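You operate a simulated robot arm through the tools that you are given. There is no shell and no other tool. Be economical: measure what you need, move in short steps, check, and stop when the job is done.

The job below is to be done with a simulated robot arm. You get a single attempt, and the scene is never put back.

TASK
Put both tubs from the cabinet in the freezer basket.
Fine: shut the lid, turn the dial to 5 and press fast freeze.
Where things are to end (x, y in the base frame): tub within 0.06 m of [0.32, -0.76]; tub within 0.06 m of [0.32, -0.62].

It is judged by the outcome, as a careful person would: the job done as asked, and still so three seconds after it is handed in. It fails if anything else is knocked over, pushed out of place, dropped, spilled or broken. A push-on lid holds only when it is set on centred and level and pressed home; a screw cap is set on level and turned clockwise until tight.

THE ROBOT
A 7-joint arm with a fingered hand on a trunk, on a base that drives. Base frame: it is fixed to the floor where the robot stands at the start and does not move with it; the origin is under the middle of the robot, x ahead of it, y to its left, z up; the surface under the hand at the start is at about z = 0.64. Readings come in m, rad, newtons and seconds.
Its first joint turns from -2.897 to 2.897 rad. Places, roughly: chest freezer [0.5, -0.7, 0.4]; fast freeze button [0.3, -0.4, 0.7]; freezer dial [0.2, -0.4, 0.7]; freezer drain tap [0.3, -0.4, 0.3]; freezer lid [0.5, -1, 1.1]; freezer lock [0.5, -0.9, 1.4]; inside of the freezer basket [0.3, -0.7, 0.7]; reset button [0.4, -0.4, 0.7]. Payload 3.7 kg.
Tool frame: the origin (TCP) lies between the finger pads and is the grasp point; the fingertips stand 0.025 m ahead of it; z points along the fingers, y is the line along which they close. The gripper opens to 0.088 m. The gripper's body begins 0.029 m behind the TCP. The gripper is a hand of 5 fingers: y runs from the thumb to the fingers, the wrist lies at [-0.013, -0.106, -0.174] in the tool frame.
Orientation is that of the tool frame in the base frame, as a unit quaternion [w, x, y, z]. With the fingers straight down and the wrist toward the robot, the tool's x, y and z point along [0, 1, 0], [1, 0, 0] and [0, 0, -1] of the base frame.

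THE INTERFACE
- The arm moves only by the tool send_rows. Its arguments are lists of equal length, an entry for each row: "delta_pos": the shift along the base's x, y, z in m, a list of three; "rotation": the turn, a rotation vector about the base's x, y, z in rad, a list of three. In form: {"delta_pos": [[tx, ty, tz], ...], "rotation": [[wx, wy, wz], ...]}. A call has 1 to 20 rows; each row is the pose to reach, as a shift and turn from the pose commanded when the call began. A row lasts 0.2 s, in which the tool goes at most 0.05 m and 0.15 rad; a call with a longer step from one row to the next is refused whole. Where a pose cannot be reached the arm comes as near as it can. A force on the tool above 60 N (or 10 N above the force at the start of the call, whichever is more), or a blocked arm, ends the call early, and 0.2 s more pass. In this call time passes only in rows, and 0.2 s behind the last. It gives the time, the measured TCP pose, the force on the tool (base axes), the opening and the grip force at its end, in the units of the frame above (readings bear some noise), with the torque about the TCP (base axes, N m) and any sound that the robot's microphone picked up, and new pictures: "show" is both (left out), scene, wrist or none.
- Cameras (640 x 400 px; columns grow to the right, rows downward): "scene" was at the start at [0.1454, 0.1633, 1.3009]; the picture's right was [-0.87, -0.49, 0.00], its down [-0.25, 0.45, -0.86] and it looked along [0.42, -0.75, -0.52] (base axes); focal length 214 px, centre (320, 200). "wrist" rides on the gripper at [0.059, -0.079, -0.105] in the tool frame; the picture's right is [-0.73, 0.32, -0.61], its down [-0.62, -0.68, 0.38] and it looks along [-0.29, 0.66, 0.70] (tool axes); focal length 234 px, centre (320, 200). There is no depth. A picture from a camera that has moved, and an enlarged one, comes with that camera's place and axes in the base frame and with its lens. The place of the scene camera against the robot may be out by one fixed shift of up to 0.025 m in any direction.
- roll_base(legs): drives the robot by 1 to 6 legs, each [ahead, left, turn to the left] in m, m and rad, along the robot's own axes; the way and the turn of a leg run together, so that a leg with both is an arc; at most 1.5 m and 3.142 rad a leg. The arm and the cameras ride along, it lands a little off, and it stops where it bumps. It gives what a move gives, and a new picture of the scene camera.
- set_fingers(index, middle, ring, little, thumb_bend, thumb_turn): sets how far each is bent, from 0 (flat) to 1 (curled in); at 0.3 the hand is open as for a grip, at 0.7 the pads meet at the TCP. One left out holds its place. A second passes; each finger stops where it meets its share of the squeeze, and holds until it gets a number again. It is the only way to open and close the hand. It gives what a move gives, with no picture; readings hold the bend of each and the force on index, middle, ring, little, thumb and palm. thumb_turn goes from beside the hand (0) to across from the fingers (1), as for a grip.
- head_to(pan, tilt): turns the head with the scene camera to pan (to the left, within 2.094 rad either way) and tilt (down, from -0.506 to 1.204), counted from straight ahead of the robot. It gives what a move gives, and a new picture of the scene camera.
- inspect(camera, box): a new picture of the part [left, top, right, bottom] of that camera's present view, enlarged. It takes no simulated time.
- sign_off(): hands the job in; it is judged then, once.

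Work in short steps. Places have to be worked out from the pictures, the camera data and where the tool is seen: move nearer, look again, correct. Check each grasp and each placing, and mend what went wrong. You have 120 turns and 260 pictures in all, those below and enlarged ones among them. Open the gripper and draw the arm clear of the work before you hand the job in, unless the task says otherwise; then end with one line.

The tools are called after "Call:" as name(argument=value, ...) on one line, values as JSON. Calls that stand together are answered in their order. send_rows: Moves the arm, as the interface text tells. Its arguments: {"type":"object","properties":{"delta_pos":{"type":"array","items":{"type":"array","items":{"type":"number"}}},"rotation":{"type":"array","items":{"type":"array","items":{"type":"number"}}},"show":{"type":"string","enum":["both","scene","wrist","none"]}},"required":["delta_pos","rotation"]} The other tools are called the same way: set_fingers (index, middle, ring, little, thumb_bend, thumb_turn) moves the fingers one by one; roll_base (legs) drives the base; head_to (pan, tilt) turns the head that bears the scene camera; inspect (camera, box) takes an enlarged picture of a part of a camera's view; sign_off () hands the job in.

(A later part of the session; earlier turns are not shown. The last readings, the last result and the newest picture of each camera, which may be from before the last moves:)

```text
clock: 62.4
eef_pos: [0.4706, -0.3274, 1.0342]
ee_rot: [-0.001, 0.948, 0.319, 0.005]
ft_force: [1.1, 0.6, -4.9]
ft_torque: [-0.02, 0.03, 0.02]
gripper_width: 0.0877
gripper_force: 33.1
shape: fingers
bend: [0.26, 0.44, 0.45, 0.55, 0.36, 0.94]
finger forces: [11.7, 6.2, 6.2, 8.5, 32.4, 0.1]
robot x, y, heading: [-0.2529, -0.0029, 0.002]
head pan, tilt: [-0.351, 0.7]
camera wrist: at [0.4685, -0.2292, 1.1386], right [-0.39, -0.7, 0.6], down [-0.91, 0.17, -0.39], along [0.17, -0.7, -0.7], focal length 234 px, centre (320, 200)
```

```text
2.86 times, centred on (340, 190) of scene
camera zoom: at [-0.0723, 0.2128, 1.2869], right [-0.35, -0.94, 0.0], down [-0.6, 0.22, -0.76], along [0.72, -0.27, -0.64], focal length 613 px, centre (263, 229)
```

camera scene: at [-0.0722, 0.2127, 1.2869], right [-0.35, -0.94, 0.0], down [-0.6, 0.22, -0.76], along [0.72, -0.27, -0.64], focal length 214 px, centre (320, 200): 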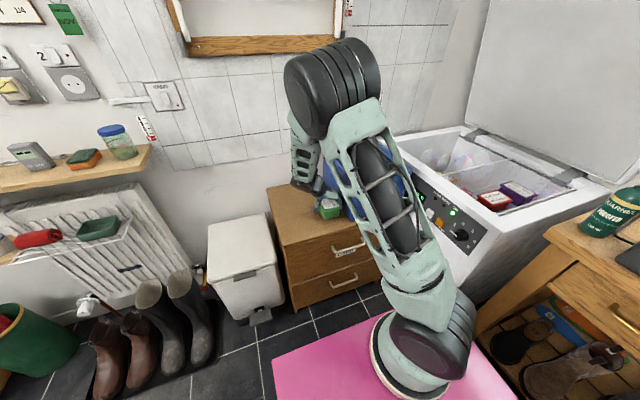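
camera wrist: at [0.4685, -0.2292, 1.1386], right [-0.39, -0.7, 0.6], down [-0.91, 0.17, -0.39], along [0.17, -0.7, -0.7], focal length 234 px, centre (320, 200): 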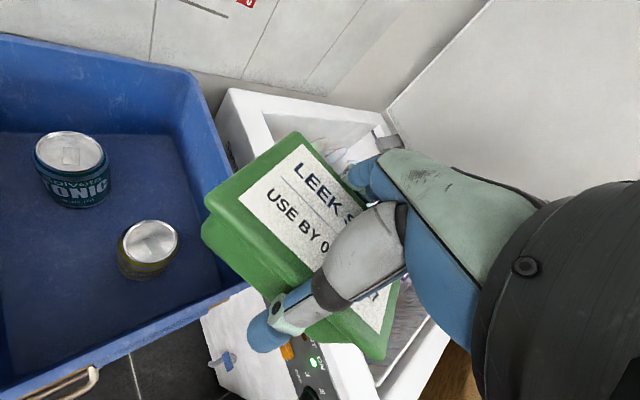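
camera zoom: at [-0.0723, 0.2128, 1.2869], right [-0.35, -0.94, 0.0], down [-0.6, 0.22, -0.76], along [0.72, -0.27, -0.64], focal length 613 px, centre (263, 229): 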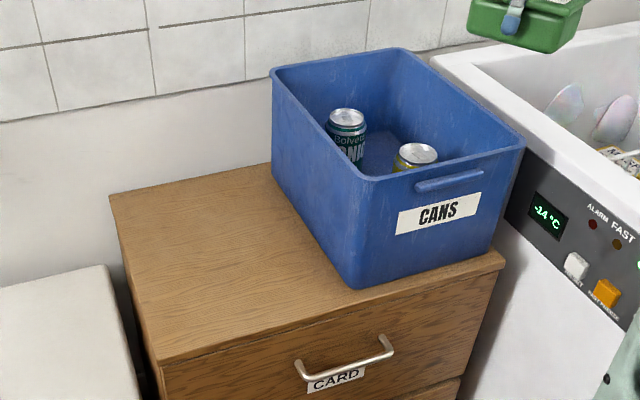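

The crate and cabinet are undisturbed. I move green over the front spot in the basket and finish the turn.

Call:
send_rows(delta_pos=[[-0.015, -0.03, 0], [-0.03, -0.06, 0], [-0.045, -0.09, 0], [-0.06, -0.12, 0], [-0.075, -0.15, 0], [-0.09, -0.18, 0], [-0.105, -0.21, 0], [-0.12, -0.24, 0], [-0.135, -0.265, 0], [-0.15, -0.275, -0.03], [-0.15, -0.275, -0.07]], rotation=[[0, 0, 0.1], [0, 0, 0.2], [0, 0, 0.3], [0, 0, 0.4], [0, 0, 0.5], [0, 0, 0.6], [0, 0, 0.7], [0, 0, 0.8], [0, 0, 0.9], [0, 0, 1.0], [0, 0, 1.0]], show="wrist")

Call:
head_to(pan=-1.2, tilt=0.6)

```text
clock: 64.8
eef_pos: [0.3206, -0.6007, 0.9625]
ee_rot: [-0.002, 0.679, 0.734, 0.004]
ft_force: [-1.1, -0.2, -3.3]
ft_torque: [-0.02, -0.04, 0.02]
gripper_width: 0.0877
gripper_force: 31.8
shape: fingers
bend: [0.26, 0.44, 0.45, 0.56, 0.36, 0.94]
finger forces: [11.3, 6.1, 6.1, 8.2, 31.8, 0.1]
robot x, y, heading: [-0.2528, 0.0, -0.007]
head pan, tilt: [-0.351, 0.7]
camera wrist: at [0.2373, -0.5482, 1.0679], right [0.38, -0.7, 0.6], down [-0.63, -0.67, -0.39], along [0.68, -0.23, -0.7], focal length 234 px, centre (320, 200)
```

wrist: 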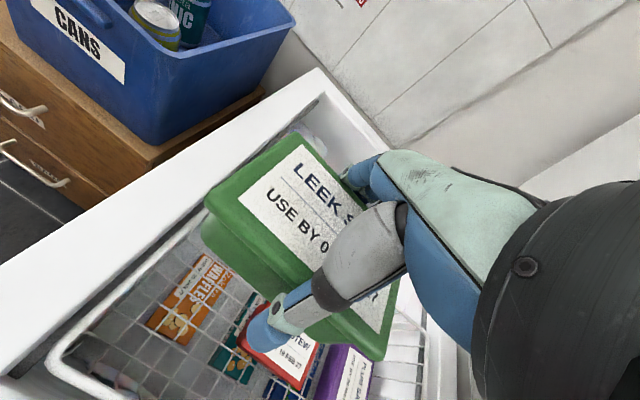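

```text
clock: 66.0
eef_pos: [0.3224, -0.6005, 0.962]
ee_rot: [-0.003, 0.68, 0.733, 0.003]
ft_force: [0.6, -0.9, -4.8]
ft_torque: [0.0, -0.01, 0.0]
gripper_width: 0.0877
gripper_force: 31.7
shape: fingers
bend: [0.26, 0.44, 0.45, 0.56, 0.36, 0.94]
finger forces: [11.4, 6.2, 6.1, 8.3, 31.8, 0.0]
robot x, y, heading: [-0.2546, -0.0016, -0.003]
head pan, tilt: [-1.201, 0.6]
camera scene: at [-0.1203, 0.1594, 1.2956], right [-0.93, -0.36, 0.0], down [-0.2, 0.53, -0.82], along [0.3, -0.77, -0.57], focal length 214 px, centre (320, 200)
```

scene: 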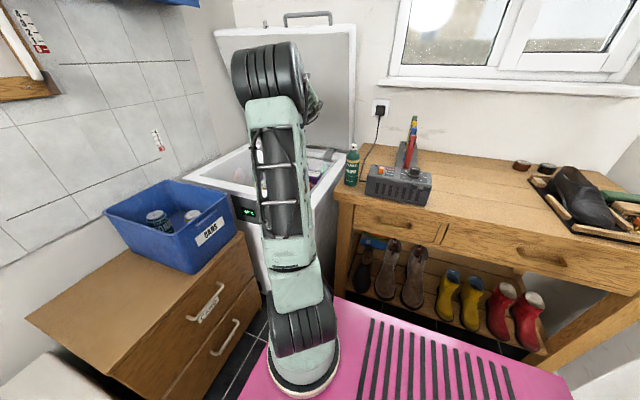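

Red's front edge is at y≈-0.679 and green spans -0.54 to -0.655, so a 10 mm shift back leaves about 14 mm between them. I lower it in stages.

Call:
send_rows(delta_pos=[[-0.003, -0.01, -0.04], [-0.003, -0.01, -0.08], [-0.003, -0.01, -0.12], [-0.003, -0.01, -0.16], [-0.003, -0.01, -0.2], [-0.003, -0.01, -0.23]], rotation=[[0, 0, 0], [0, 0, 0], [0, 0, 0], [0, 0, 0], [0, 0, 0], [0, 0, 0]], show="both")

```text
clock: 67.4
eef_pos: [0.3222, -0.6123, 0.731]
ee_rot: [-0.003, 0.679, 0.734, 0.003]
ft_force: [-0.2, -0.1, -4.3]
ft_torque: [-0.02, 0.04, 0.02]
gripper_width: 0.0874
gripper_force: 31.2
shape: fingers
bend: [0.26, 0.44, 0.45, 0.56, 0.36, 0.94]
finger forces: [11.2, 6.1, 6.0, 8.0, 31.3, 0.0]
robot x, y, heading: [-0.2531, -0.0008, -0.003]
head pan, tilt: [-1.201, 0.6]
camera scene: at [-0.1204, 0.1595, 1.2956], right [-0.93, -0.36, 0.0], down [-0.2, 0.53, -0.82], along [0.3, -0.77, -0.57], focal length 214 px, centre (320, 200)
camera wrist: at [0.2377, -0.561, 0.8369], right [0.38, -0.7, 0.6], down [-0.63, -0.67, -0.39], along [0.68, -0.23, -0.7], focal length 234 px, centre (320, 200)
```

scene: 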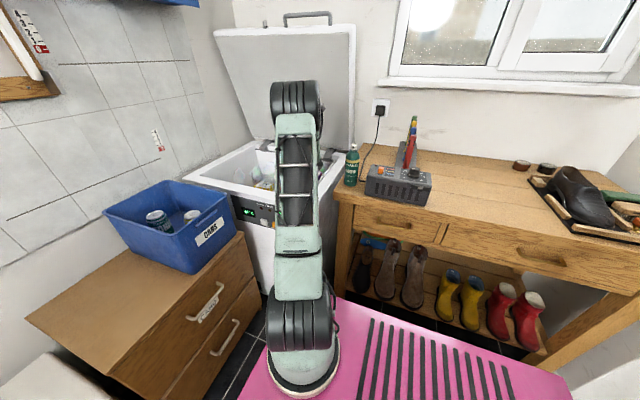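
wrist: 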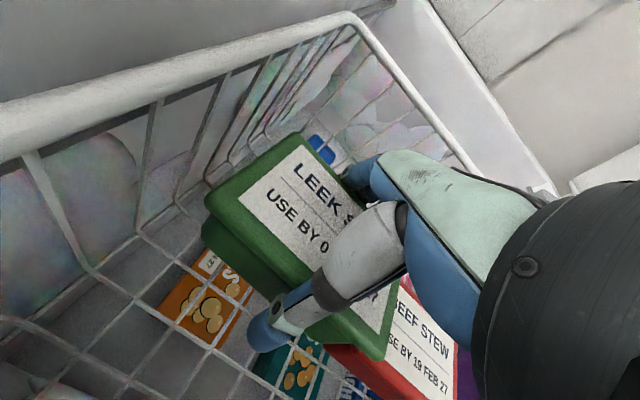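

Green clears the front wall, with red just behind it. I lower to contact.

Call:
send_rows(delta_pos=[[0, 0, -0.015], [0, 0, -0.025], [0, 0, -0.031], [0, 0, -0.036], [0, 0, -0.041]], rotation=[[0, 0, 0], [0, 0, 0], [0, 0, 0], [0, 0, 0], [0, 0, 0]], show="wrist")

```text
clock: 68.6
eef_pos: [0.3176, -0.6117, 0.6949]
ee_rot: [-0.001, 0.679, 0.734, 0.003]
ft_force: [-0.6, 1.2, 23.4]
ft_torque: [-0.09, -0.98, 0.08]
gripper_width: 0.0882
gripper_force: 37.0
shape: fingers
bend: [0.25, 0.44, 0.44, 0.56, 0.36, 0.94]
finger forces: [17.0, 7.1, 7.0, 9.3, 34.0, 0.1]
robot x, y, heading: [-0.2549, 0.0006, -0.002]
head pan, tilt: [-1.201, 0.6]
camera wrist: at [0.2331, -0.5592, 0.7993], right [0.38, -0.7, 0.6], down [-0.63, -0.67, -0.39], along [0.68, -0.24, -0.69], focal length 234 px, centre (320, 200)
```

wrist: 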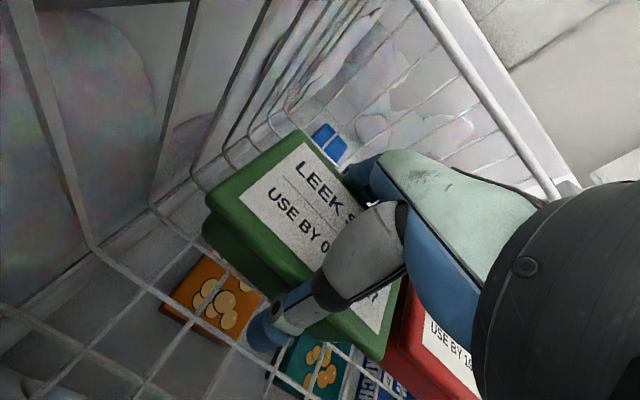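

Green is on the floor with 23 N of reaction. I release and rise.

Call:
set_fingers(index=0.2, middle=0.2, ring=0.2, little=0.2, thumb_bend=0.05)

Call:
send_rows(delta_pos=[[0, 0, 0.01], [0, 0, 0.03], [0, 0, 0.07], [0, 0, 0.115], [0, 0, 0.16], [0, 0, 0.205], [0, 0, 0.25], [0, 0.02, 0.29], [0, 0.05, 0.32]], rotation=[[0, 0, 0], [0, 0, 0], [0, 0, 0], [0, 0, 0], [0, 0, 0], [0, 0, 0], [0, 0, 0], [0, 0, 0], [0, 0, 0]], show="wrist")

Call:
inspect(camera="wrist", box=[80, 150, 400, 400])

```text
clock: 69.6
eef_pos: [0.3174, -0.6124, 0.6905]
ee_rot: [-0.003, 0.679, 0.734, 0.002]
ft_force: [-0.7, 1.1, 2.0]
ft_torque: [-0.03, 0.01, -0.09]
gripper_width: 0.1119
gripper_force: 2.1
shape: fingers
bend: [0.19, 0.2, 0.2, 0.2, 0.05, 0.98]
finger forces: [1.1, 0.1, 0.1, 0.1, 2.5, 0.0]
robot x, y, heading: [-0.2561, 0.0065, -0.006]
head pan, tilt: [-1.201, 0.6]
```

```text
clock: 71.6
eef_pos: [0.3172, -0.5606, 1.0111]
ee_rot: [-0.004, 0.68, 0.734, 0.003]
ft_force: [0.4, -0.1, -0.8]
ft_torque: [0.03, -0.03, 0.01]
gripper_width: 0.1108
gripper_force: 0.1
shape: fingers
bend: [0.2, 0.2, 0.2, 0.2, 0.05, 0.99]
finger forces: [0.0, 0.0, 0.1, 0.0, 0.0, 0.0]
robot x, y, heading: [-0.2535, 0.002, -0.004]
head pan, tilt: [-1.201, 0.6]
camera wrist: at [0.2333, -0.5088, 1.1176], right [0.38, -0.71, 0.6], down [-0.63, -0.67, -0.39], along [0.68, -0.23, -0.7], focal length 234 px, centre (320, 200)
```

wrist: 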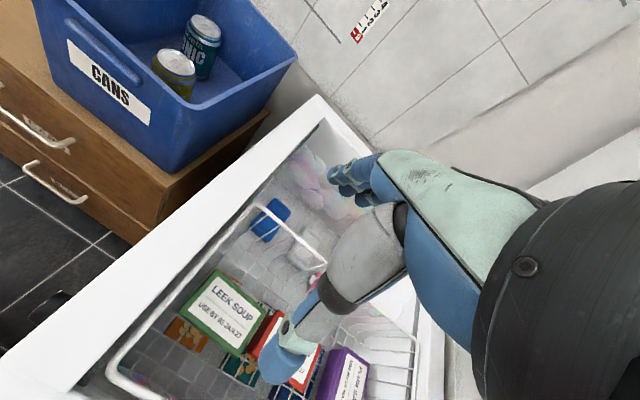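

```text
1.60 times, centred on (240, 275) of wrist
camera zoom: at [0.2333, -0.5088, 1.1176], right [0.38, -0.71, 0.6], down [-0.63, -0.67, -0.39], along [0.68, -0.23, -0.7], focal length 375 px, centre (448, 80)
```

zoom: 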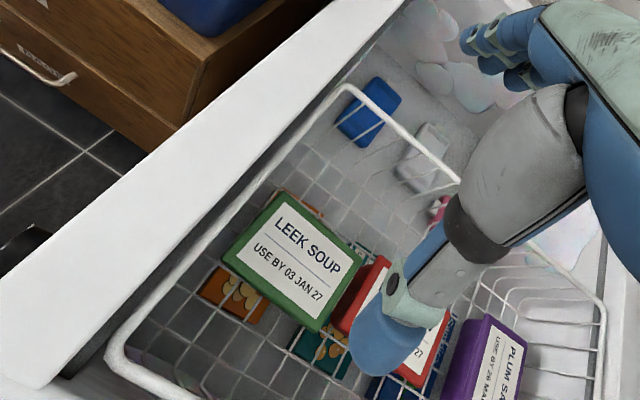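

Both tubs sit on the basket floor on target, purple untouched. Next is the lid, so I look up at it and its handle.

Call:
head_to(pan=-1.15, tilt=0.15)

Call:
inspect(camera="scene", box=[180, 60, 420, 260])

```text
clock: 72.5
eef_pos: [0.3175, -0.5606, 1.0118]
ee_rot: [-0.004, 0.68, 0.733, 0.003]
ft_force: [-0.4, -0.6, 0.1]
ft_torque: [0.02, 0.01, -0.03]
gripper_width: 0.111
gripper_force: 0.0
shape: fingers
bend: [0.2, 0.2, 0.2, 0.2, 0.05, 0.99]
finger forces: [0.0, 0.1, 0.0, 0.0, 0.0, 0.0]
robot x, y, heading: [-0.2551, -0.0016, -0.003]
head pan, tilt: [-1.15, 0.15]
camera scene: at [-0.1145, 0.1572, 1.337], right [-0.91, -0.4, 0.0], down [-0.06, 0.14, -0.99], along [0.4, -0.9, -0.15], focal length 214 px, centre (320, 200)
```

scene: 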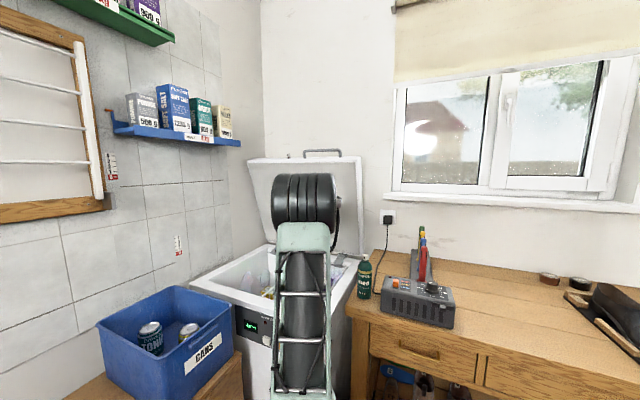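

```text
2.00 times, centred on (300, 160) of scene
camera zoom: at [-0.1145, 0.1572, 1.337], right [-0.91, -0.4, 0.0], down [-0.06, 0.14, -0.99], along [0.4, -0.9, -0.15], focal length 429 px, centre (360, 280)
```

zoom: 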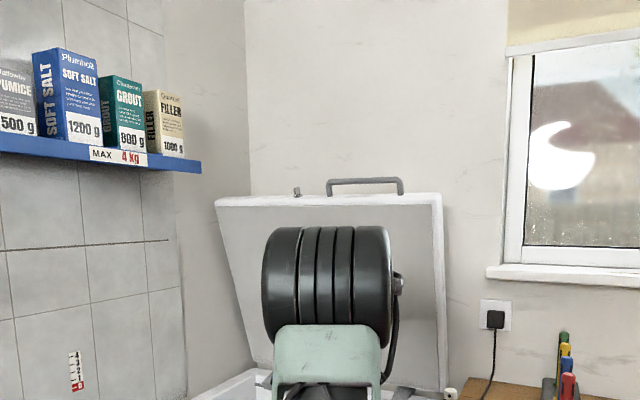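

The handle spans about x 0.24–0.45 near y≈-0.9, z≈1.42, with the lock at x≈0.53. I first raise and retract the hand while tilting it to point forward, then bring the base closer.

Call:
roll_base(legs=[[0.22, 0, 0]])

Call:
send_rows(delta_pos=[[0, 0.03, 0.02], [0, 0.06, 0.04], [0, 0.09, 0.06], [0, 0.12, 0.08], [0, 0.14, 0.1], [-0.02, 0.15, 0.12], [-0.04, 0.16, 0.14], [-0.06, 0.16, 0.16], [-0.08, 0.16, 0.18], [-0.1, 0.16, 0.2], [-0.12, 0.16, 0.22], [-0.14, 0.16, 0.22]], rotation=[[0, 0, -0.14], [0, 0, -0.28], [0, 0, -0.42], [0, 0, -0.56], [0, 0, -0.7], [0, 0, -0.84], [0, 0, -0.98], [0, 0, -1.12], [0, 0, -1.26], [0, 0, -1.4], [0, 0, -1.54], [0, 0, -1.64]], show="scene")

```text
clock: 74.2
eef_pos: [0.5332, -0.5622, 1.0128]
ee_rot: [-0.003, 0.681, 0.732, 0.003]
ft_force: [-0.2, -0.2, 0.5]
ft_torque: [-0.02, 0.0, -0.05]
gripper_width: 0.1109
gripper_force: 0.0
shape: fingers
bend: [0.2, 0.2, 0.2, 0.2, 0.05, 0.99]
finger forces: [0.0, 0.0, 0.0, 0.0, 0.0, 0.1]
robot x, y, heading: [-0.0365, 0.0023, -0.006]
head pan, tilt: [-1.15, 0.15]
camera scene: at [0.1028, 0.1558, 1.3371], right [-0.92, -0.4, 0.0], down [-0.06, 0.14, -0.99], along [0.4, -0.91, -0.15], focal length 214 px, centre (320, 200)
```

scene: 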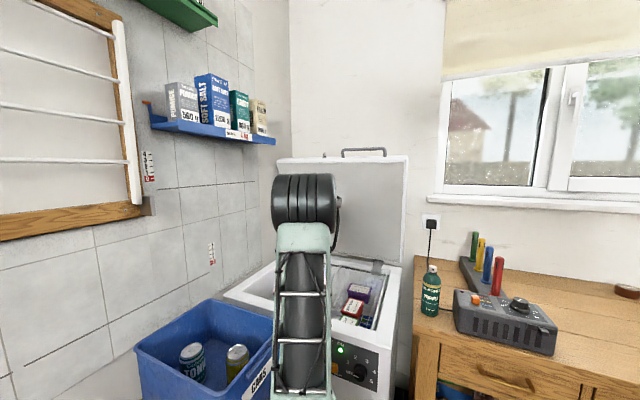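

```text
clock: 76.8
eef_pos: [0.3922, -0.4028, 1.2323]
ee_rot: [0.0, 1.0, 0.002, 0.004]
ft_force: [-0.4, 0.6, 0.1]
ft_torque: [0.0, -0.01, 0.0]
gripper_width: 0.111
gripper_force: 0.0
shape: fingers
bend: [0.2, 0.2, 0.2, 0.2, 0.05, 0.99]
finger forces: [0.0, 0.1, 0.0, 0.0, 0.1, 0.0]
robot x, y, heading: [-0.0359, -0.001, -0.007]
head pan, tilt: [-1.15, 0.15]
camera scene: at [0.1028, 0.1559, 1.3371], right [-0.92, -0.4, 0.0], down [-0.06, 0.14, -0.99], along [0.4, -0.91, -0.15], focal length 214 px, centre (320, 200)
```

scene: 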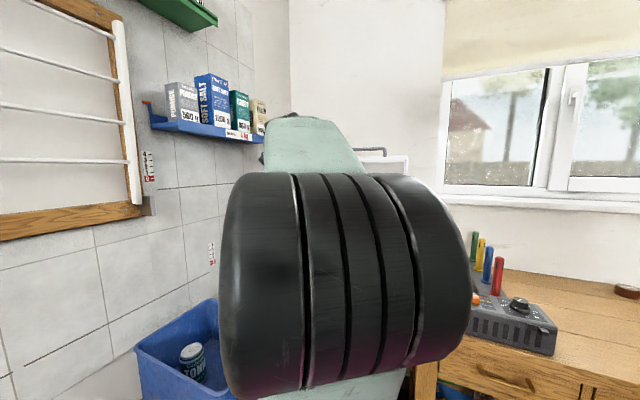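

Two-view triangulation puts the handle at about x 0.23–0.42, y≈-0.865, z≈1.42. I tilt the hand forward (-90° about x) with the fingers on top and approach to about y -0.6.

Call:
send_rows(delta_pos=[[0, -0.02, 0.01], [0, -0.04, 0.02], [0, -0.06, 0.03], [0, -0.08, 0.04], [-0.01, -0.1, 0.05], [-0.02, -0.12, 0.06], [-0.03, -0.14, 0.07], [-0.04, -0.15, 0.08], [-0.05, -0.16, 0.09], [-0.06, -0.17, 0.1], [-0.06, -0.18, 0.11], [-0.06, -0.18, 0.12]], rotation=[[-0.14, 0, 0], [-0.28, 0, 0], [-0.42, 0, 0], [-0.56, 0, 0], [-0.7, 0, 0], [-0.84, 0, 0], [-0.98, 0, 0], [-1.12, 0, 0], [-1.26, 0, 0], [-1.4, 0, 0], [-1.5, 0, 0], [-1.571, 0, 0]], show="both")

```text
clock: 79.4
eef_pos: [0.3334, -0.5844, 1.3537]
ee_rot: [0.708, 0.706, 0.004, 0.001]
ft_force: [0.4, 0.0, 0.8]
ft_torque: [0.01, 0.03, 0.01]
gripper_width: 0.1109
gripper_force: 0.0
shape: fingers
bend: [0.2, 0.2, 0.2, 0.2, 0.05, 0.99]
finger forces: [0.0, 0.0, 0.0, 0.1, 0.0, 0.0]
robot x, y, heading: [-0.0356, -0.0007, -0.006]
head pan, tilt: [-1.15, 0.15]
camera scene: at [0.1027, 0.1559, 1.3371], right [-0.92, -0.4, 0.0], down [-0.06, 0.14, -0.99], along [0.4, -0.91, -0.15], focal length 214 px, centre (320, 200)
camera wrist: at [0.39, -0.4785, 1.2737], right [-0.73, 0.6, 0.32], down [-0.62, -0.39, -0.68], along [-0.28, -0.7, 0.66], focal length 234 px, centre (320, 200)
```

scene: 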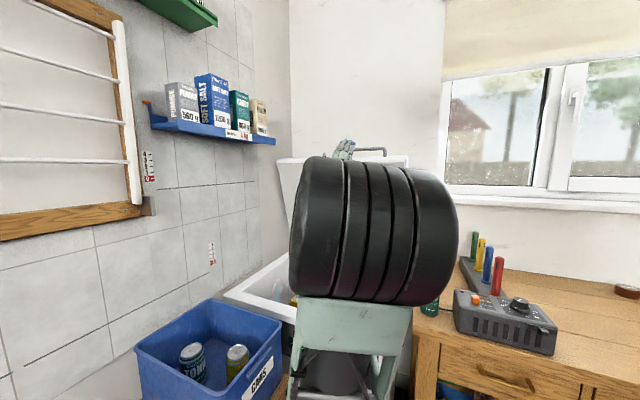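
wrist: 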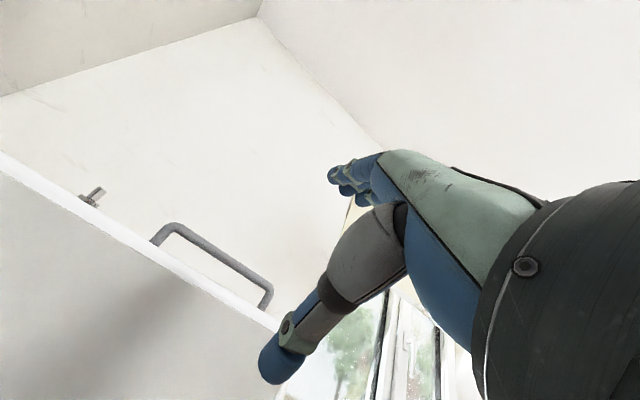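

The handle bar reads x≈0.24–0.43, y≈-0.88, z≈1.41. I tuck the thumb aside and approach to 6 cm short of it.

Call:
set_fingers(thumb_turn=0.0, thumb_bend=0.0, index=0.2, middle=0.2, ring=0.2, little=0.2)

Call:
send_rows(delta_pos=[[0.003, -0.03, 0.03], [0.003, -0.07, 0.055], [0.003, -0.11, 0.065], [0.003, -0.155, 0.065], [0.003, -0.2, 0.065], [0.003, -0.225, 0.065]], rotation=[[0, 0, 0], [0, 0, 0], [0, 0, 0], [0, 0, 0], [0, 0, 0], [0, 0, 0]], show="both")

Call:
inspect(camera="scene", box=[260, 80, 480, 220])

```text
clock: 80.4
eef_pos: [0.3337, -0.5837, 1.353]
ee_rot: [0.708, 0.707, 0.005, 0.001]
ft_force: [1.0, 0.2, -0.8]
ft_torque: [0.0, 0.04, -0.01]
gripper_width: 0.1344
gripper_force: 0.0
shape: fingers
bend: [0.2, 0.2, 0.2, 0.2, 0.0, 0.0]
finger forces: [0.1, 0.0, 0.1, 0.0, 0.1, 0.1]
robot x, y, heading: [-0.0422, -0.0025, -0.008]
head pan, tilt: [-1.15, 0.15]
```

```text
clock: 81.8
eef_pos: [0.3703, -0.7744, 1.4349]
ee_rot: [0.709, 0.705, 0.005, 0.0]
ft_force: [12.2, 3.5, 0.7]
ft_torque: [0.11, -0.22, -0.87]
gripper_width: 0.1339
gripper_force: 0.1
shape: fingers
bend: [0.2, 0.2, 0.2, 0.2, 0.0, 0.0]
finger forces: [0.0, 0.1, 0.0, 0.0, 0.0, 0.0]
out of reach, approached as far as the arm can: row 4, 5, 6
robot x, y, heading: [-0.0424, -0.0012, -0.006]
head pan, tilt: [-1.15, 0.15]
camera scene: at [0.1065, 0.156, 1.3366], right [-0.92, -0.4, 0.0], down [-0.06, 0.14, -0.99], along [0.4, -0.9, -0.15], focal length 214 px, centre (320, 200)
camera wrist: at [0.427, -0.6688, 1.3552], right [-0.73, 0.6, 0.32], down [-0.63, -0.39, -0.68], along [-0.28, -0.69, 0.66], focal length 234 px, centre (320, 200)
```

scene: 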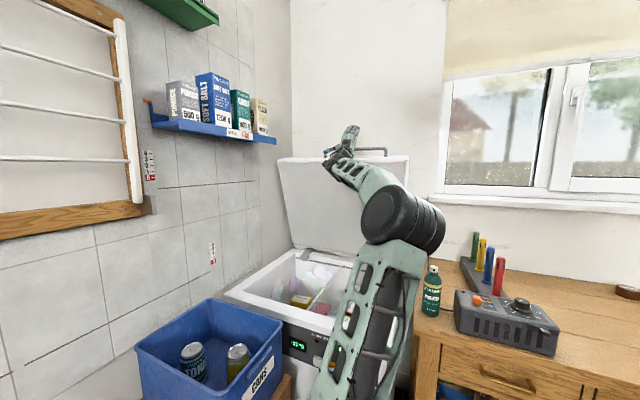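
wrist: 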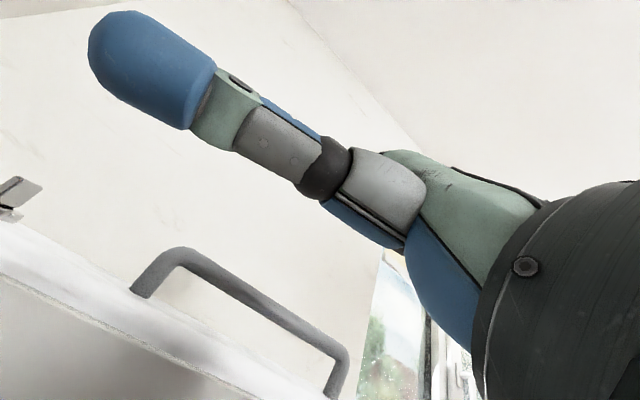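

```text
2.86 times, centred on (370, 150) of scene
camera zoom: at [0.1065, 0.156, 1.3366], right [-0.92, -0.4, 0.0], down [-0.06, 0.14, -0.99], along [0.4, -0.9, -0.15], focal length 613 px, centre (177, 343)
```

zoom: 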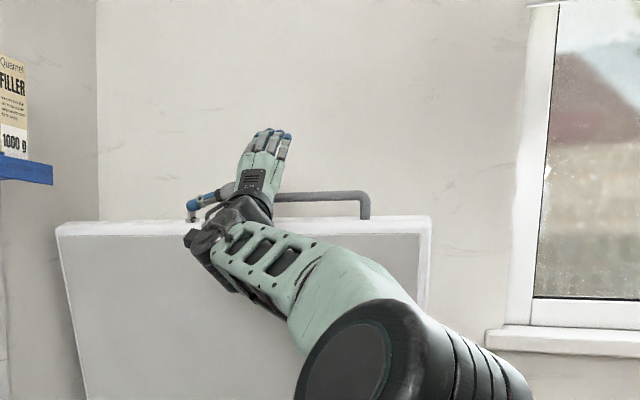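

The arm falls short by about 7 cm. I retract a little and look down at the gap between the base and the freezer, to see whether the base can slide right.

Call:
send_rows(delta_pos=[[0, 0.04, -0.02], [-0.02, 0.08, -0.04], [-0.03, 0.12, -0.06]], rotation=[[0, 0, 0], [0, 0, 0], [0, 0, 0]], show="none")

Call:
head_to(pan=-1.4, tilt=1.1)

```text
clock: 82.6
eef_pos: [0.3382, -0.6541, 1.3727]
ee_rot: [0.708, 0.707, 0.004, 0.001]
ft_force: [-0.2, 0.4, -0.8]
ft_torque: [0.01, -0.01, 0.0]
gripper_width: 0.1344
gripper_force: 0.1
shape: fingers
bend: [0.2, 0.2, 0.2, 0.2, 0.0, 0.0]
finger forces: [0.0, 0.0, 0.1, 0.0, 0.0, 0.0]
robot x, y, heading: [-0.0376, 0.0011, -0.006]
head pan, tilt: [-1.15, 0.15]
```

```text
clock: 83.8
eef_pos: [0.3389, -0.6543, 1.3742]
ee_rot: [0.707, 0.707, 0.005, 0.002]
ft_force: [-0.4, 0.2, 0.0]
ft_torque: [0.03, -0.01, 0.0]
gripper_width: 0.134
gripper_force: 0.0
shape: fingers
bend: [0.2, 0.2, 0.2, 0.2, 0.0, 0.0]
finger forces: [0.1, 0.0, 0.0, 0.1, 0.1, 0.1]
robot x, y, heading: [-0.0357, 0.0025, -0.003]
head pan, tilt: [-1.4, 1.1]
camera scene: at [0.0758, 0.1784, 1.257], right [-0.99, -0.16, 0.0], down [-0.15, 0.88, -0.45], along [0.07, -0.45, -0.89], focal length 214 px, centre (320, 200)
```

scene: 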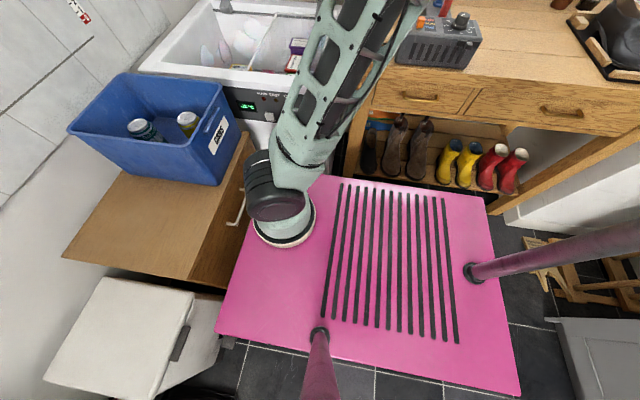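

Symmetry of the deck in the picture gives its height as about 0.54 and its right edge at y≈-0.28. The freezer front and tap are at about -0.42, so sliding the base 7 cm right is safe.

Call:
roll_base(legs=[[0.03, -0.07, 0]])

Call:
send_rows(delta_pos=[[-0.02, 0.0, 0.02], [-0.03, -0.03, 0.04], [-0.03, -0.06, 0.06], [-0.03, -0.085, 0.07]], rotation=[[0, 0, 0], [0, 0, 0], [0, 0, 0], [0, 0, 0]], show="wrist")

Call:
head_to(pan=-1.3, tilt=0.15)

Call:
inspect(camera="scene", box=[200, 80, 420, 220])

```text
clock: 84.8
eef_pos: [0.3679, -0.723, 1.3744]
ee_rot: [0.708, 0.707, 0.006, 0.001]
ft_force: [0.2, -0.6, 0.4]
ft_torque: [-0.01, 0.03, -0.06]
gripper_width: 0.1341
gripper_force: 0.0
shape: fingers
bend: [0.2, 0.2, 0.2, 0.2, 0.0, 0.0]
finger forces: [0.1, 0.1, 0.1, 0.0, 0.0, 0.0]
robot x, y, heading: [-0.0033, -0.0717, -0.003]
head pan, tilt: [-1.4, 1.1]
camera scene: at [0.1048, 0.1092, 1.257], right [-0.99, -0.16, 0.0], down [-0.15, 0.88, -0.45], along [0.07, -0.45, -0.89], focal length 214 px, centre (320, 200)
```

scene: 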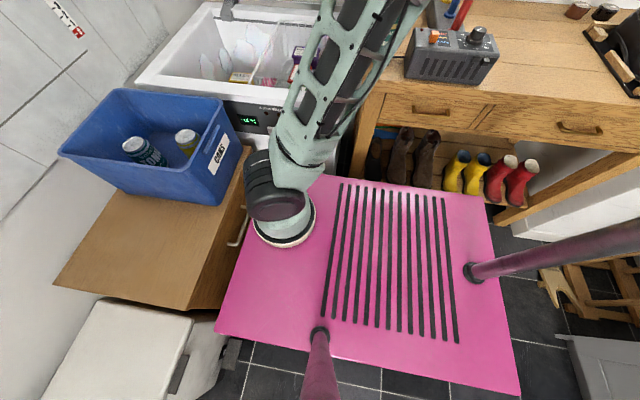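

```text
clock: 85.8
eef_pos: [0.3383, -0.8001, 1.4422]
ee_rot: [0.706, 0.708, 0.004, 0.001]
ft_force: [-0.5, 0.2, -0.4]
ft_torque: [-0.02, -0.03, 0.01]
gripper_width: 0.1341
gripper_force: 0.1
shape: fingers
bend: [0.2, 0.2, 0.2, 0.2, 0.0, 0.0]
finger forces: [0.0, 0.0, 0.0, 0.1, 0.0, 0.0]
out of reach, approached as far as the arm can: row 4
robot x, y, heading: [-0.0072, -0.0696, -0.004]
head pan, tilt: [-1.4, 1.1]
camera wrist: at [0.3945, -0.6936, 1.3633], right [-0.73, 0.6, 0.33], down [-0.62, -0.39, -0.68], along [-0.28, -0.7, 0.66], focal length 234 px, centre (320, 200)
```

wrist: 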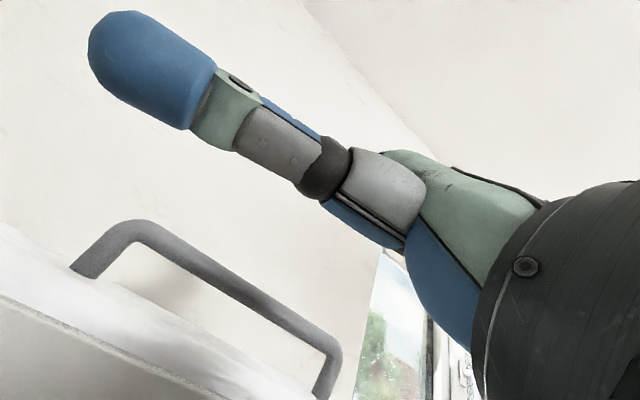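

```text
clock: 87.1
eef_pos: [0.3366, -0.7992, 1.4415]
ee_rot: [0.706, 0.708, 0.004, 0.001]
ft_force: [-0.1, -0.1, 0.0]
ft_torque: [0.02, 0.01, 0.03]
gripper_width: 0.1342
gripper_force: 0.0
shape: fingers
bend: [0.2, 0.2, 0.2, 0.2, 0.0, 0.0]
finger forces: [0.0, 0.0, 0.0, 0.0, 0.1, 0.0]
robot x, y, heading: [-0.0049, -0.0702, -0.004]
head pan, tilt: [-1.3, 0.15]
camera scene: at [0.1187, 0.082, 1.337], right [-0.97, -0.26, 0.0], down [-0.04, 0.15, -0.99], along [0.26, -0.95, -0.15], focal length 214 px, centre (320, 200)
```

scene: 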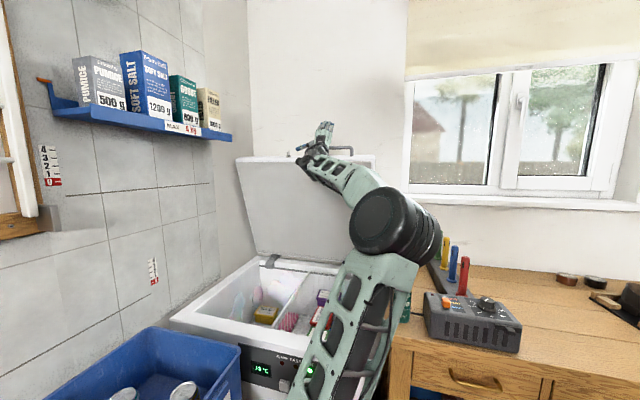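

```text
2.86 times, centred on (310, 150) of scene
camera zoom: at [0.1187, 0.082, 1.337], right [-0.97, -0.26, 0.0], down [-0.04, 0.15, -0.99], along [0.26, -0.95, -0.15], focal length 613 px, centre (349, 343)
```

zoom: 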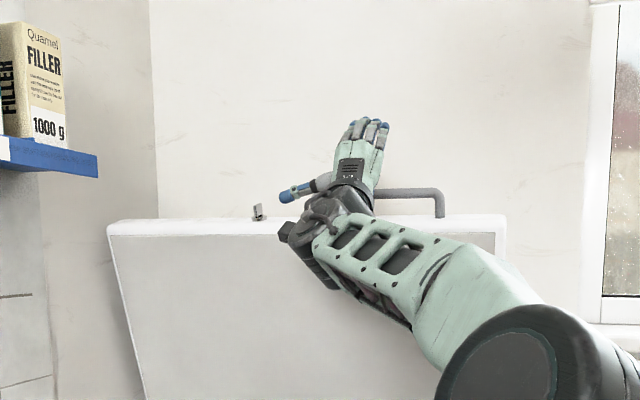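

The elbow is still well bent, so a wrist limit is what stops the arm. Tilting the hand down about 0.45 rad should relieve it and also suits hooking over the bar. I back off slightly and tilt.

Call:
send_rows(delta_pos=[[0, 0.02, 0.01], [0, 0.03, 0.02], [0, 0.03, 0.03], [0, 0.02, 0.03], [0, 0.0, 0.03]], rotation=[[0.1, 0, 0], [0.2, 0, 0], [0.3, 0, 0], [0.4, 0, 0], [0.45, 0, 0]], show="wrist")

Call:
inspect(camera="scene", box=[200, 80, 420, 220])

```text
clock: 88.3
eef_pos: [0.3386, -0.7995, 1.4722]
ee_rot: [0.532, 0.847, 0.006, 0.002]
ft_force: [0.5, 0.2, 0.8]
ft_torque: [0.03, 0.04, 0.0]
gripper_width: 0.134
gripper_force: 0.0
shape: fingers
bend: [0.2, 0.2, 0.2, 0.2, 0.0, 0.0]
finger forces: [0.1, 0.1, 0.0, 0.0, 0.0, 0.0]
robot x, y, heading: [-0.0065, -0.0689, -0.005]
head pan, tilt: [-1.3, 0.15]
camera wrist: at [0.3956, -0.6693, 1.4467], right [-0.73, 0.4, 0.56], down [-0.62, -0.06, -0.78], along [-0.28, -0.92, 0.29], focal length 234 px, centre (320, 200)
```

wrist: 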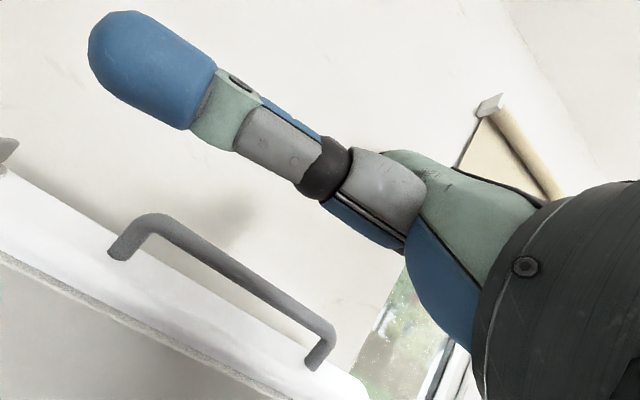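

```text
2.86 times, centred on (310, 150) of scene
camera zoom: at [0.1187, 0.0822, 1.3371], right [-0.97, -0.26, 0.0], down [-0.04, 0.14, -0.99], along [0.26, -0.95, -0.15], focal length 613 px, centre (349, 343)
```

zoom: 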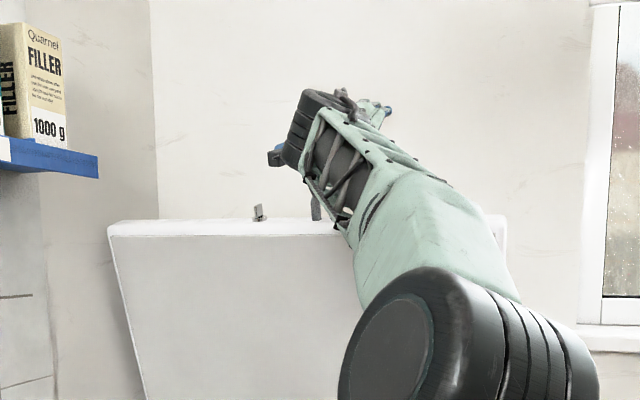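

Bar is at x 0.247–0.432, y≈-0.886, z≈1.418. I move over it, then lower so the open fingers go behind it.

Call:
send_rows(delta_pos=[[0, -0.04, 0], [0, -0.075, 0], [0, -0.09, -0.01], [0, -0.09, -0.03], [0, -0.09, -0.045]], rotation=[[0, 0, 0], [0, 0, 0], [0, 0, 0], [0, 0, 0], [0, 0, 0]], show="wrist")

Call:
inspect(camera="scene", box=[200, 80, 420, 220])

```text
clock: 89.5
eef_pos: [0.3378, -0.8915, 1.4255]
ee_rot: [0.533, 0.846, 0.003, 0.001]
ft_force: [-0.4, 0.2, -0.1]
ft_torque: [0.02, 0.03, 0.02]
gripper_width: 0.134
gripper_force: 0.1
shape: fingers
bend: [0.2, 0.2, 0.2, 0.2, 0.0, 0.0]
finger forces: [0.0, 0.0, 0.0, 0.0, 0.0, 0.0]
robot x, y, heading: [-0.0054, -0.0682, -0.007]
head pan, tilt: [-1.3, 0.15]
camera wrist: at [0.3942, -0.7612, 1.4], right [-0.73, 0.4, 0.56], down [-0.62, -0.06, -0.78], along [-0.28, -0.92, 0.29], focal length 234 px, centre (320, 200)
```

wrist: 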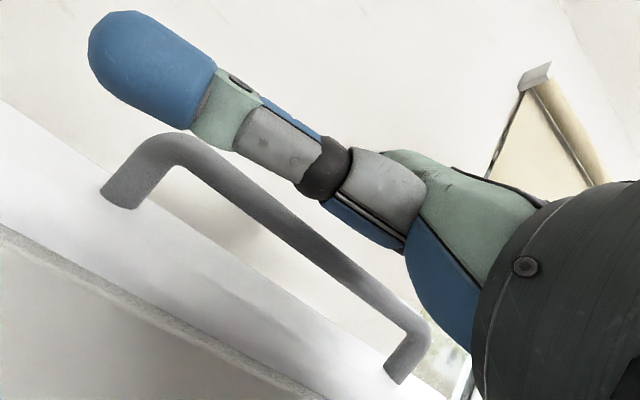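

```text
2.86 times, centred on (310, 150) of scene
camera zoom: at [0.1187, 0.082, 1.3371], right [-0.97, -0.26, 0.0], down [-0.04, 0.14, -0.99], along [0.26, -0.95, -0.15], focal length 613 px, centre (349, 343)
```

zoom: 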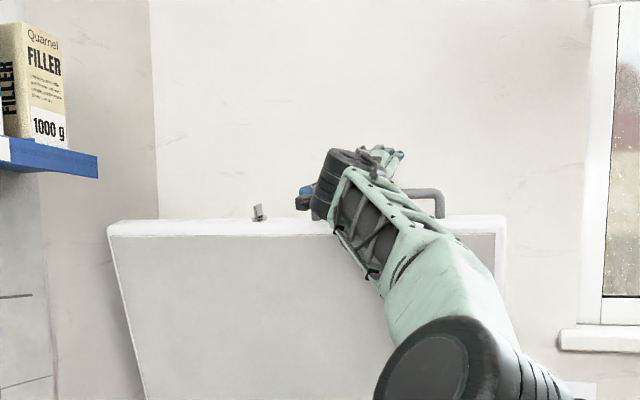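

Now I curl the fingers to hook the bar.

Call:
set_fingers(index=0.75, middle=0.75, ring=0.75, little=0.75)

Call:
inspect(camera="scene", box=[280, 110, 400, 190])

Call:
inspect(camera="wrist", box=[60, 0, 560, 400])

```text
clock: 90.5
eef_pos: [0.337, -0.8908, 1.4251]
ee_rot: [0.532, 0.847, 0.005, 0.003]
ft_force: [0.3, -4.9, 2.8]
ft_torque: [-0.03, 0.05, 0.09]
gripper_width: 0.1032
gripper_force: 3.0
shape: fingers
bend: [0.75, 0.75, 0.74, 0.74, 0.0, 0.0]
finger forces: [0.7, 0.7, 1.8, 2.1, 0.0, 0.0]
robot x, y, heading: [-0.0083, -0.0697, -0.011]
head pan, tilt: [-1.3, 0.15]
```

```text
5.00 times, centred on (340, 150) of scene
camera zoom: at [0.1187, 0.0817, 1.3371], right [-0.97, -0.26, 0.0], down [-0.04, 0.14, -0.99], along [0.26, -0.95, -0.15], focal length 1072 px, centre (220, 450)
```

zoom: 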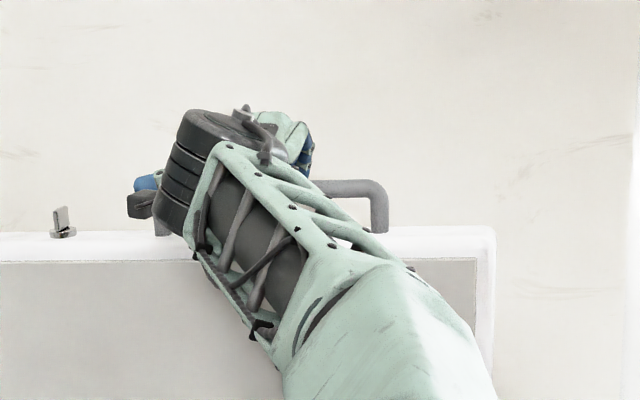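

```text
1.00 times, centred on (310, 200) of wrist (not enlarged: the box is as wide or as high as the picture)
camera zoom: at [0.3938, -0.7615, 1.4001], right [-0.73, 0.4, 0.55], down [-0.62, -0.06, -0.78], along [-0.28, -0.92, 0.29], focal length 234 px, centre (330, 200)
```

zoom: 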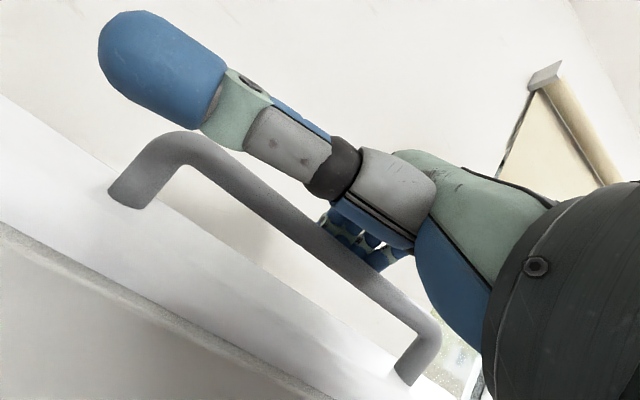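

The fingers are behind the bar. I start pulling along the hinge arc and check whether the lid follows.

Call:
send_rows(delta_pos=[[0, 0.02, -0.003], [0, 0.041, -0.007], [0, 0.061, -0.012], [0, 0.081, -0.018]], rotation=[[0, 0, 0], [0, 0, 0], [0, 0, 0], [0, 0, 0]], show="both")

```text
clock: 91.5
eef_pos: [0.3368, -0.8072, 1.4081]
ee_rot: [0.532, 0.847, 0.004, 0.002]
ft_force: [0.4, -2.3, 3.6]
ft_torque: [-0.06, 0.05, 0.0]
gripper_width: 0.1038
gripper_force: 2.1
shape: fingers
bend: [0.75, 0.75, 0.75, 0.75, 0.0, 0.0]
finger forces: [1.4, 1.2, 1.3, 0.0, 0.1, 0.0]
robot x, y, heading: [-0.0117, -0.0677, -0.004]
head pan, tilt: [-1.3, 0.15]
camera scene: at [0.1187, 0.0819, 1.3371], right [-0.97, -0.26, 0.0], down [-0.04, 0.14, -0.99], along [0.26, -0.95, -0.15], focal length 214 px, centre (320, 200)
camera wrist: at [0.3939, -0.6782, 1.3831], right [-0.73, 0.4, 0.55], down [-0.62, -0.06, -0.78], along [-0.28, -0.91, 0.29], focal length 234 px, centre (320, 200)
```

scene: 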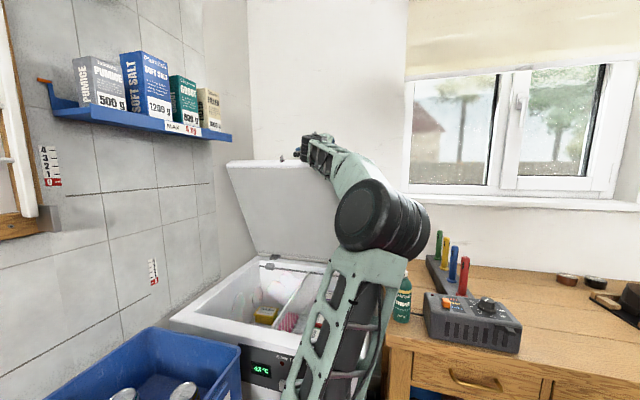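
wrist: 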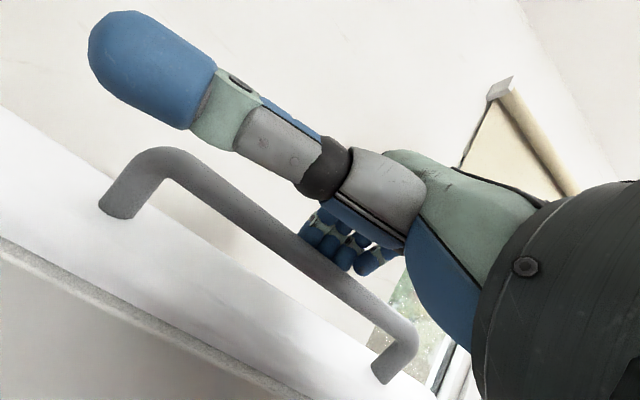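

The lid follows with only a few newtons. I continue along the arc.

Call:
send_rows(delta_pos=[[0, 0.0395, -0.0129], [0, 0.078, -0.0286], [0, 0.1153, -0.047], [0, 0.1512, -0.0679], [0, 0.1856, -0.0912]], rotation=[[0, 0, 0], [0, 0, 0], [0, 0, 0], [0, 0, 0], [0, 0, 0]], show="both")

```text
clock: 92.7
eef_pos: [0.3382, -0.6234, 1.3169]
ee_rot: [0.532, 0.847, 0.005, 0.003]
ft_force: [0.7, -0.4, -0.4]
ft_torque: [0.01, 0.0, 0.0]
gripper_width: 0.1024
gripper_force: 0.1
shape: fingers
bend: [0.75, 0.75, 0.75, 0.75, 0.0, 0.0]
finger forces: [0.0, 0.0, 0.0, 0.0, 0.1, 0.0]
robot x, y, heading: [-0.0091, -0.0665, -0.004]
head pan, tilt: [-1.3, 0.15]
camera scene: at [0.1188, 0.082, 1.3371], right [-0.97, -0.26, 0.0], down [-0.04, 0.14, -0.99], along [0.26, -0.95, -0.15], focal length 214 px, centre (320, 200)
camera wrist: at [0.395, -0.4932, 1.2906], right [-0.73, 0.4, 0.56], down [-0.62, -0.06, -0.78], along [-0.28, -0.92, 0.29], focal length 234 px, centre (320, 200)
```

scene: 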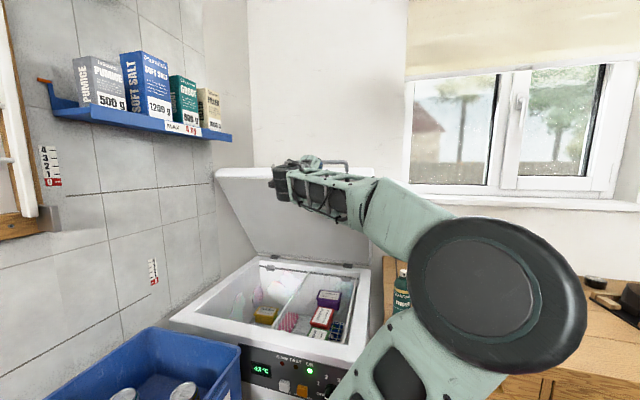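
wrist: 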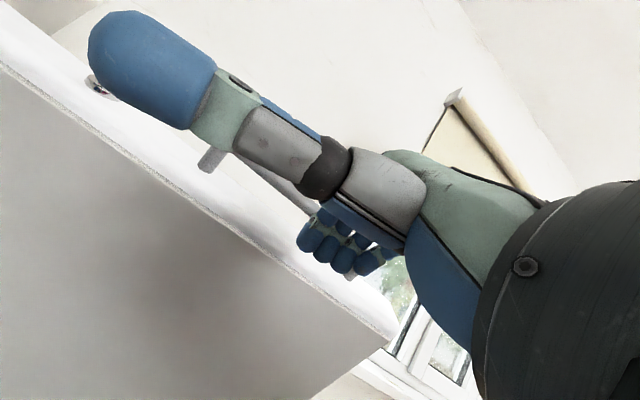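

The bar slipped out past the fingertips and the lid is holding at about 30° from vertical, with the bar near y≈-0.706, z≈1.357. I reopen, tilt the hand further down and re-hook from above.

Call:
set_fingers(index=0.2, middle=0.2, ring=0.2, little=0.2)

Call:
send_rows(delta_pos=[[0, 0, 0.045], [0, 0, 0.09], [0, -0.03, 0.11], [0, -0.06, 0.11], [0, -0.09, 0.1]], rotation=[[0.08, 0, 0], [0.16, 0, 0], [0.24, 0, 0], [0.32, 0, 0], [0.35, 0, 0]], show="wrist")

Call:
inspect(camera="scene", box=[200, 100, 420, 240])

```text
clock: 93.7
eef_pos: [0.3385, -0.624, 1.3161]
ee_rot: [0.532, 0.847, 0.005, 0.003]
ft_force: [0.0, 0.0, -0.4]
ft_torque: [-0.01, -0.03, 0.0]
gripper_width: 0.1343
gripper_force: 0.1
shape: fingers
bend: [0.2, 0.2, 0.2, 0.2, 0.0, 0.0]
finger forces: [0.0, 0.0, 0.1, 0.0, 0.1, 0.1]
robot x, y, heading: [-0.0047, -0.0697, -0.003]
head pan, tilt: [-1.3, 0.15]
```

```text
clock: 94.9
eef_pos: [0.3366, -0.7146, 1.4182]
ee_rot: [0.377, 0.926, 0.004, 0.003]
ft_force: [-0.5, -0.3, 0.2]
ft_torque: [-0.01, -0.01, 0.03]
gripper_width: 0.1341
gripper_force: 0.1
shape: fingers
bend: [0.2, 0.2, 0.2, 0.2, 0.0, 0.0]
finger forces: [0.1, 0.0, 0.0, 0.0, 0.0, 0.1]
robot x, y, heading: [-0.0098, -0.07, -0.006]
head pan, tilt: [-1.3, 0.15]
camera wrist: at [0.3926, -0.5837, 1.4383], right [-0.73, 0.19, 0.66], down [-0.62, 0.21, -0.75], along [-0.28, -0.96, -0.04], focal length 234 px, centre (320, 200)
```

wrist: 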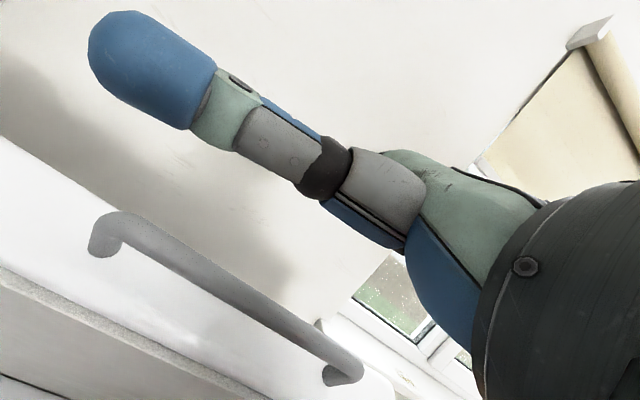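

```text
2.86 times, centred on (310, 170) of scene
camera zoom: at [0.1184, 0.0822, 1.3371], right [-0.97, -0.26, 0.0], down [-0.04, 0.14, -0.99], along [0.26, -0.95, -0.15], focal length 613 px, centre (349, 286)
```

zoom: 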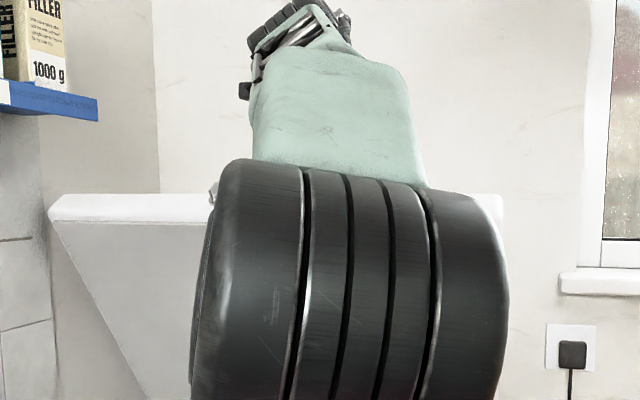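

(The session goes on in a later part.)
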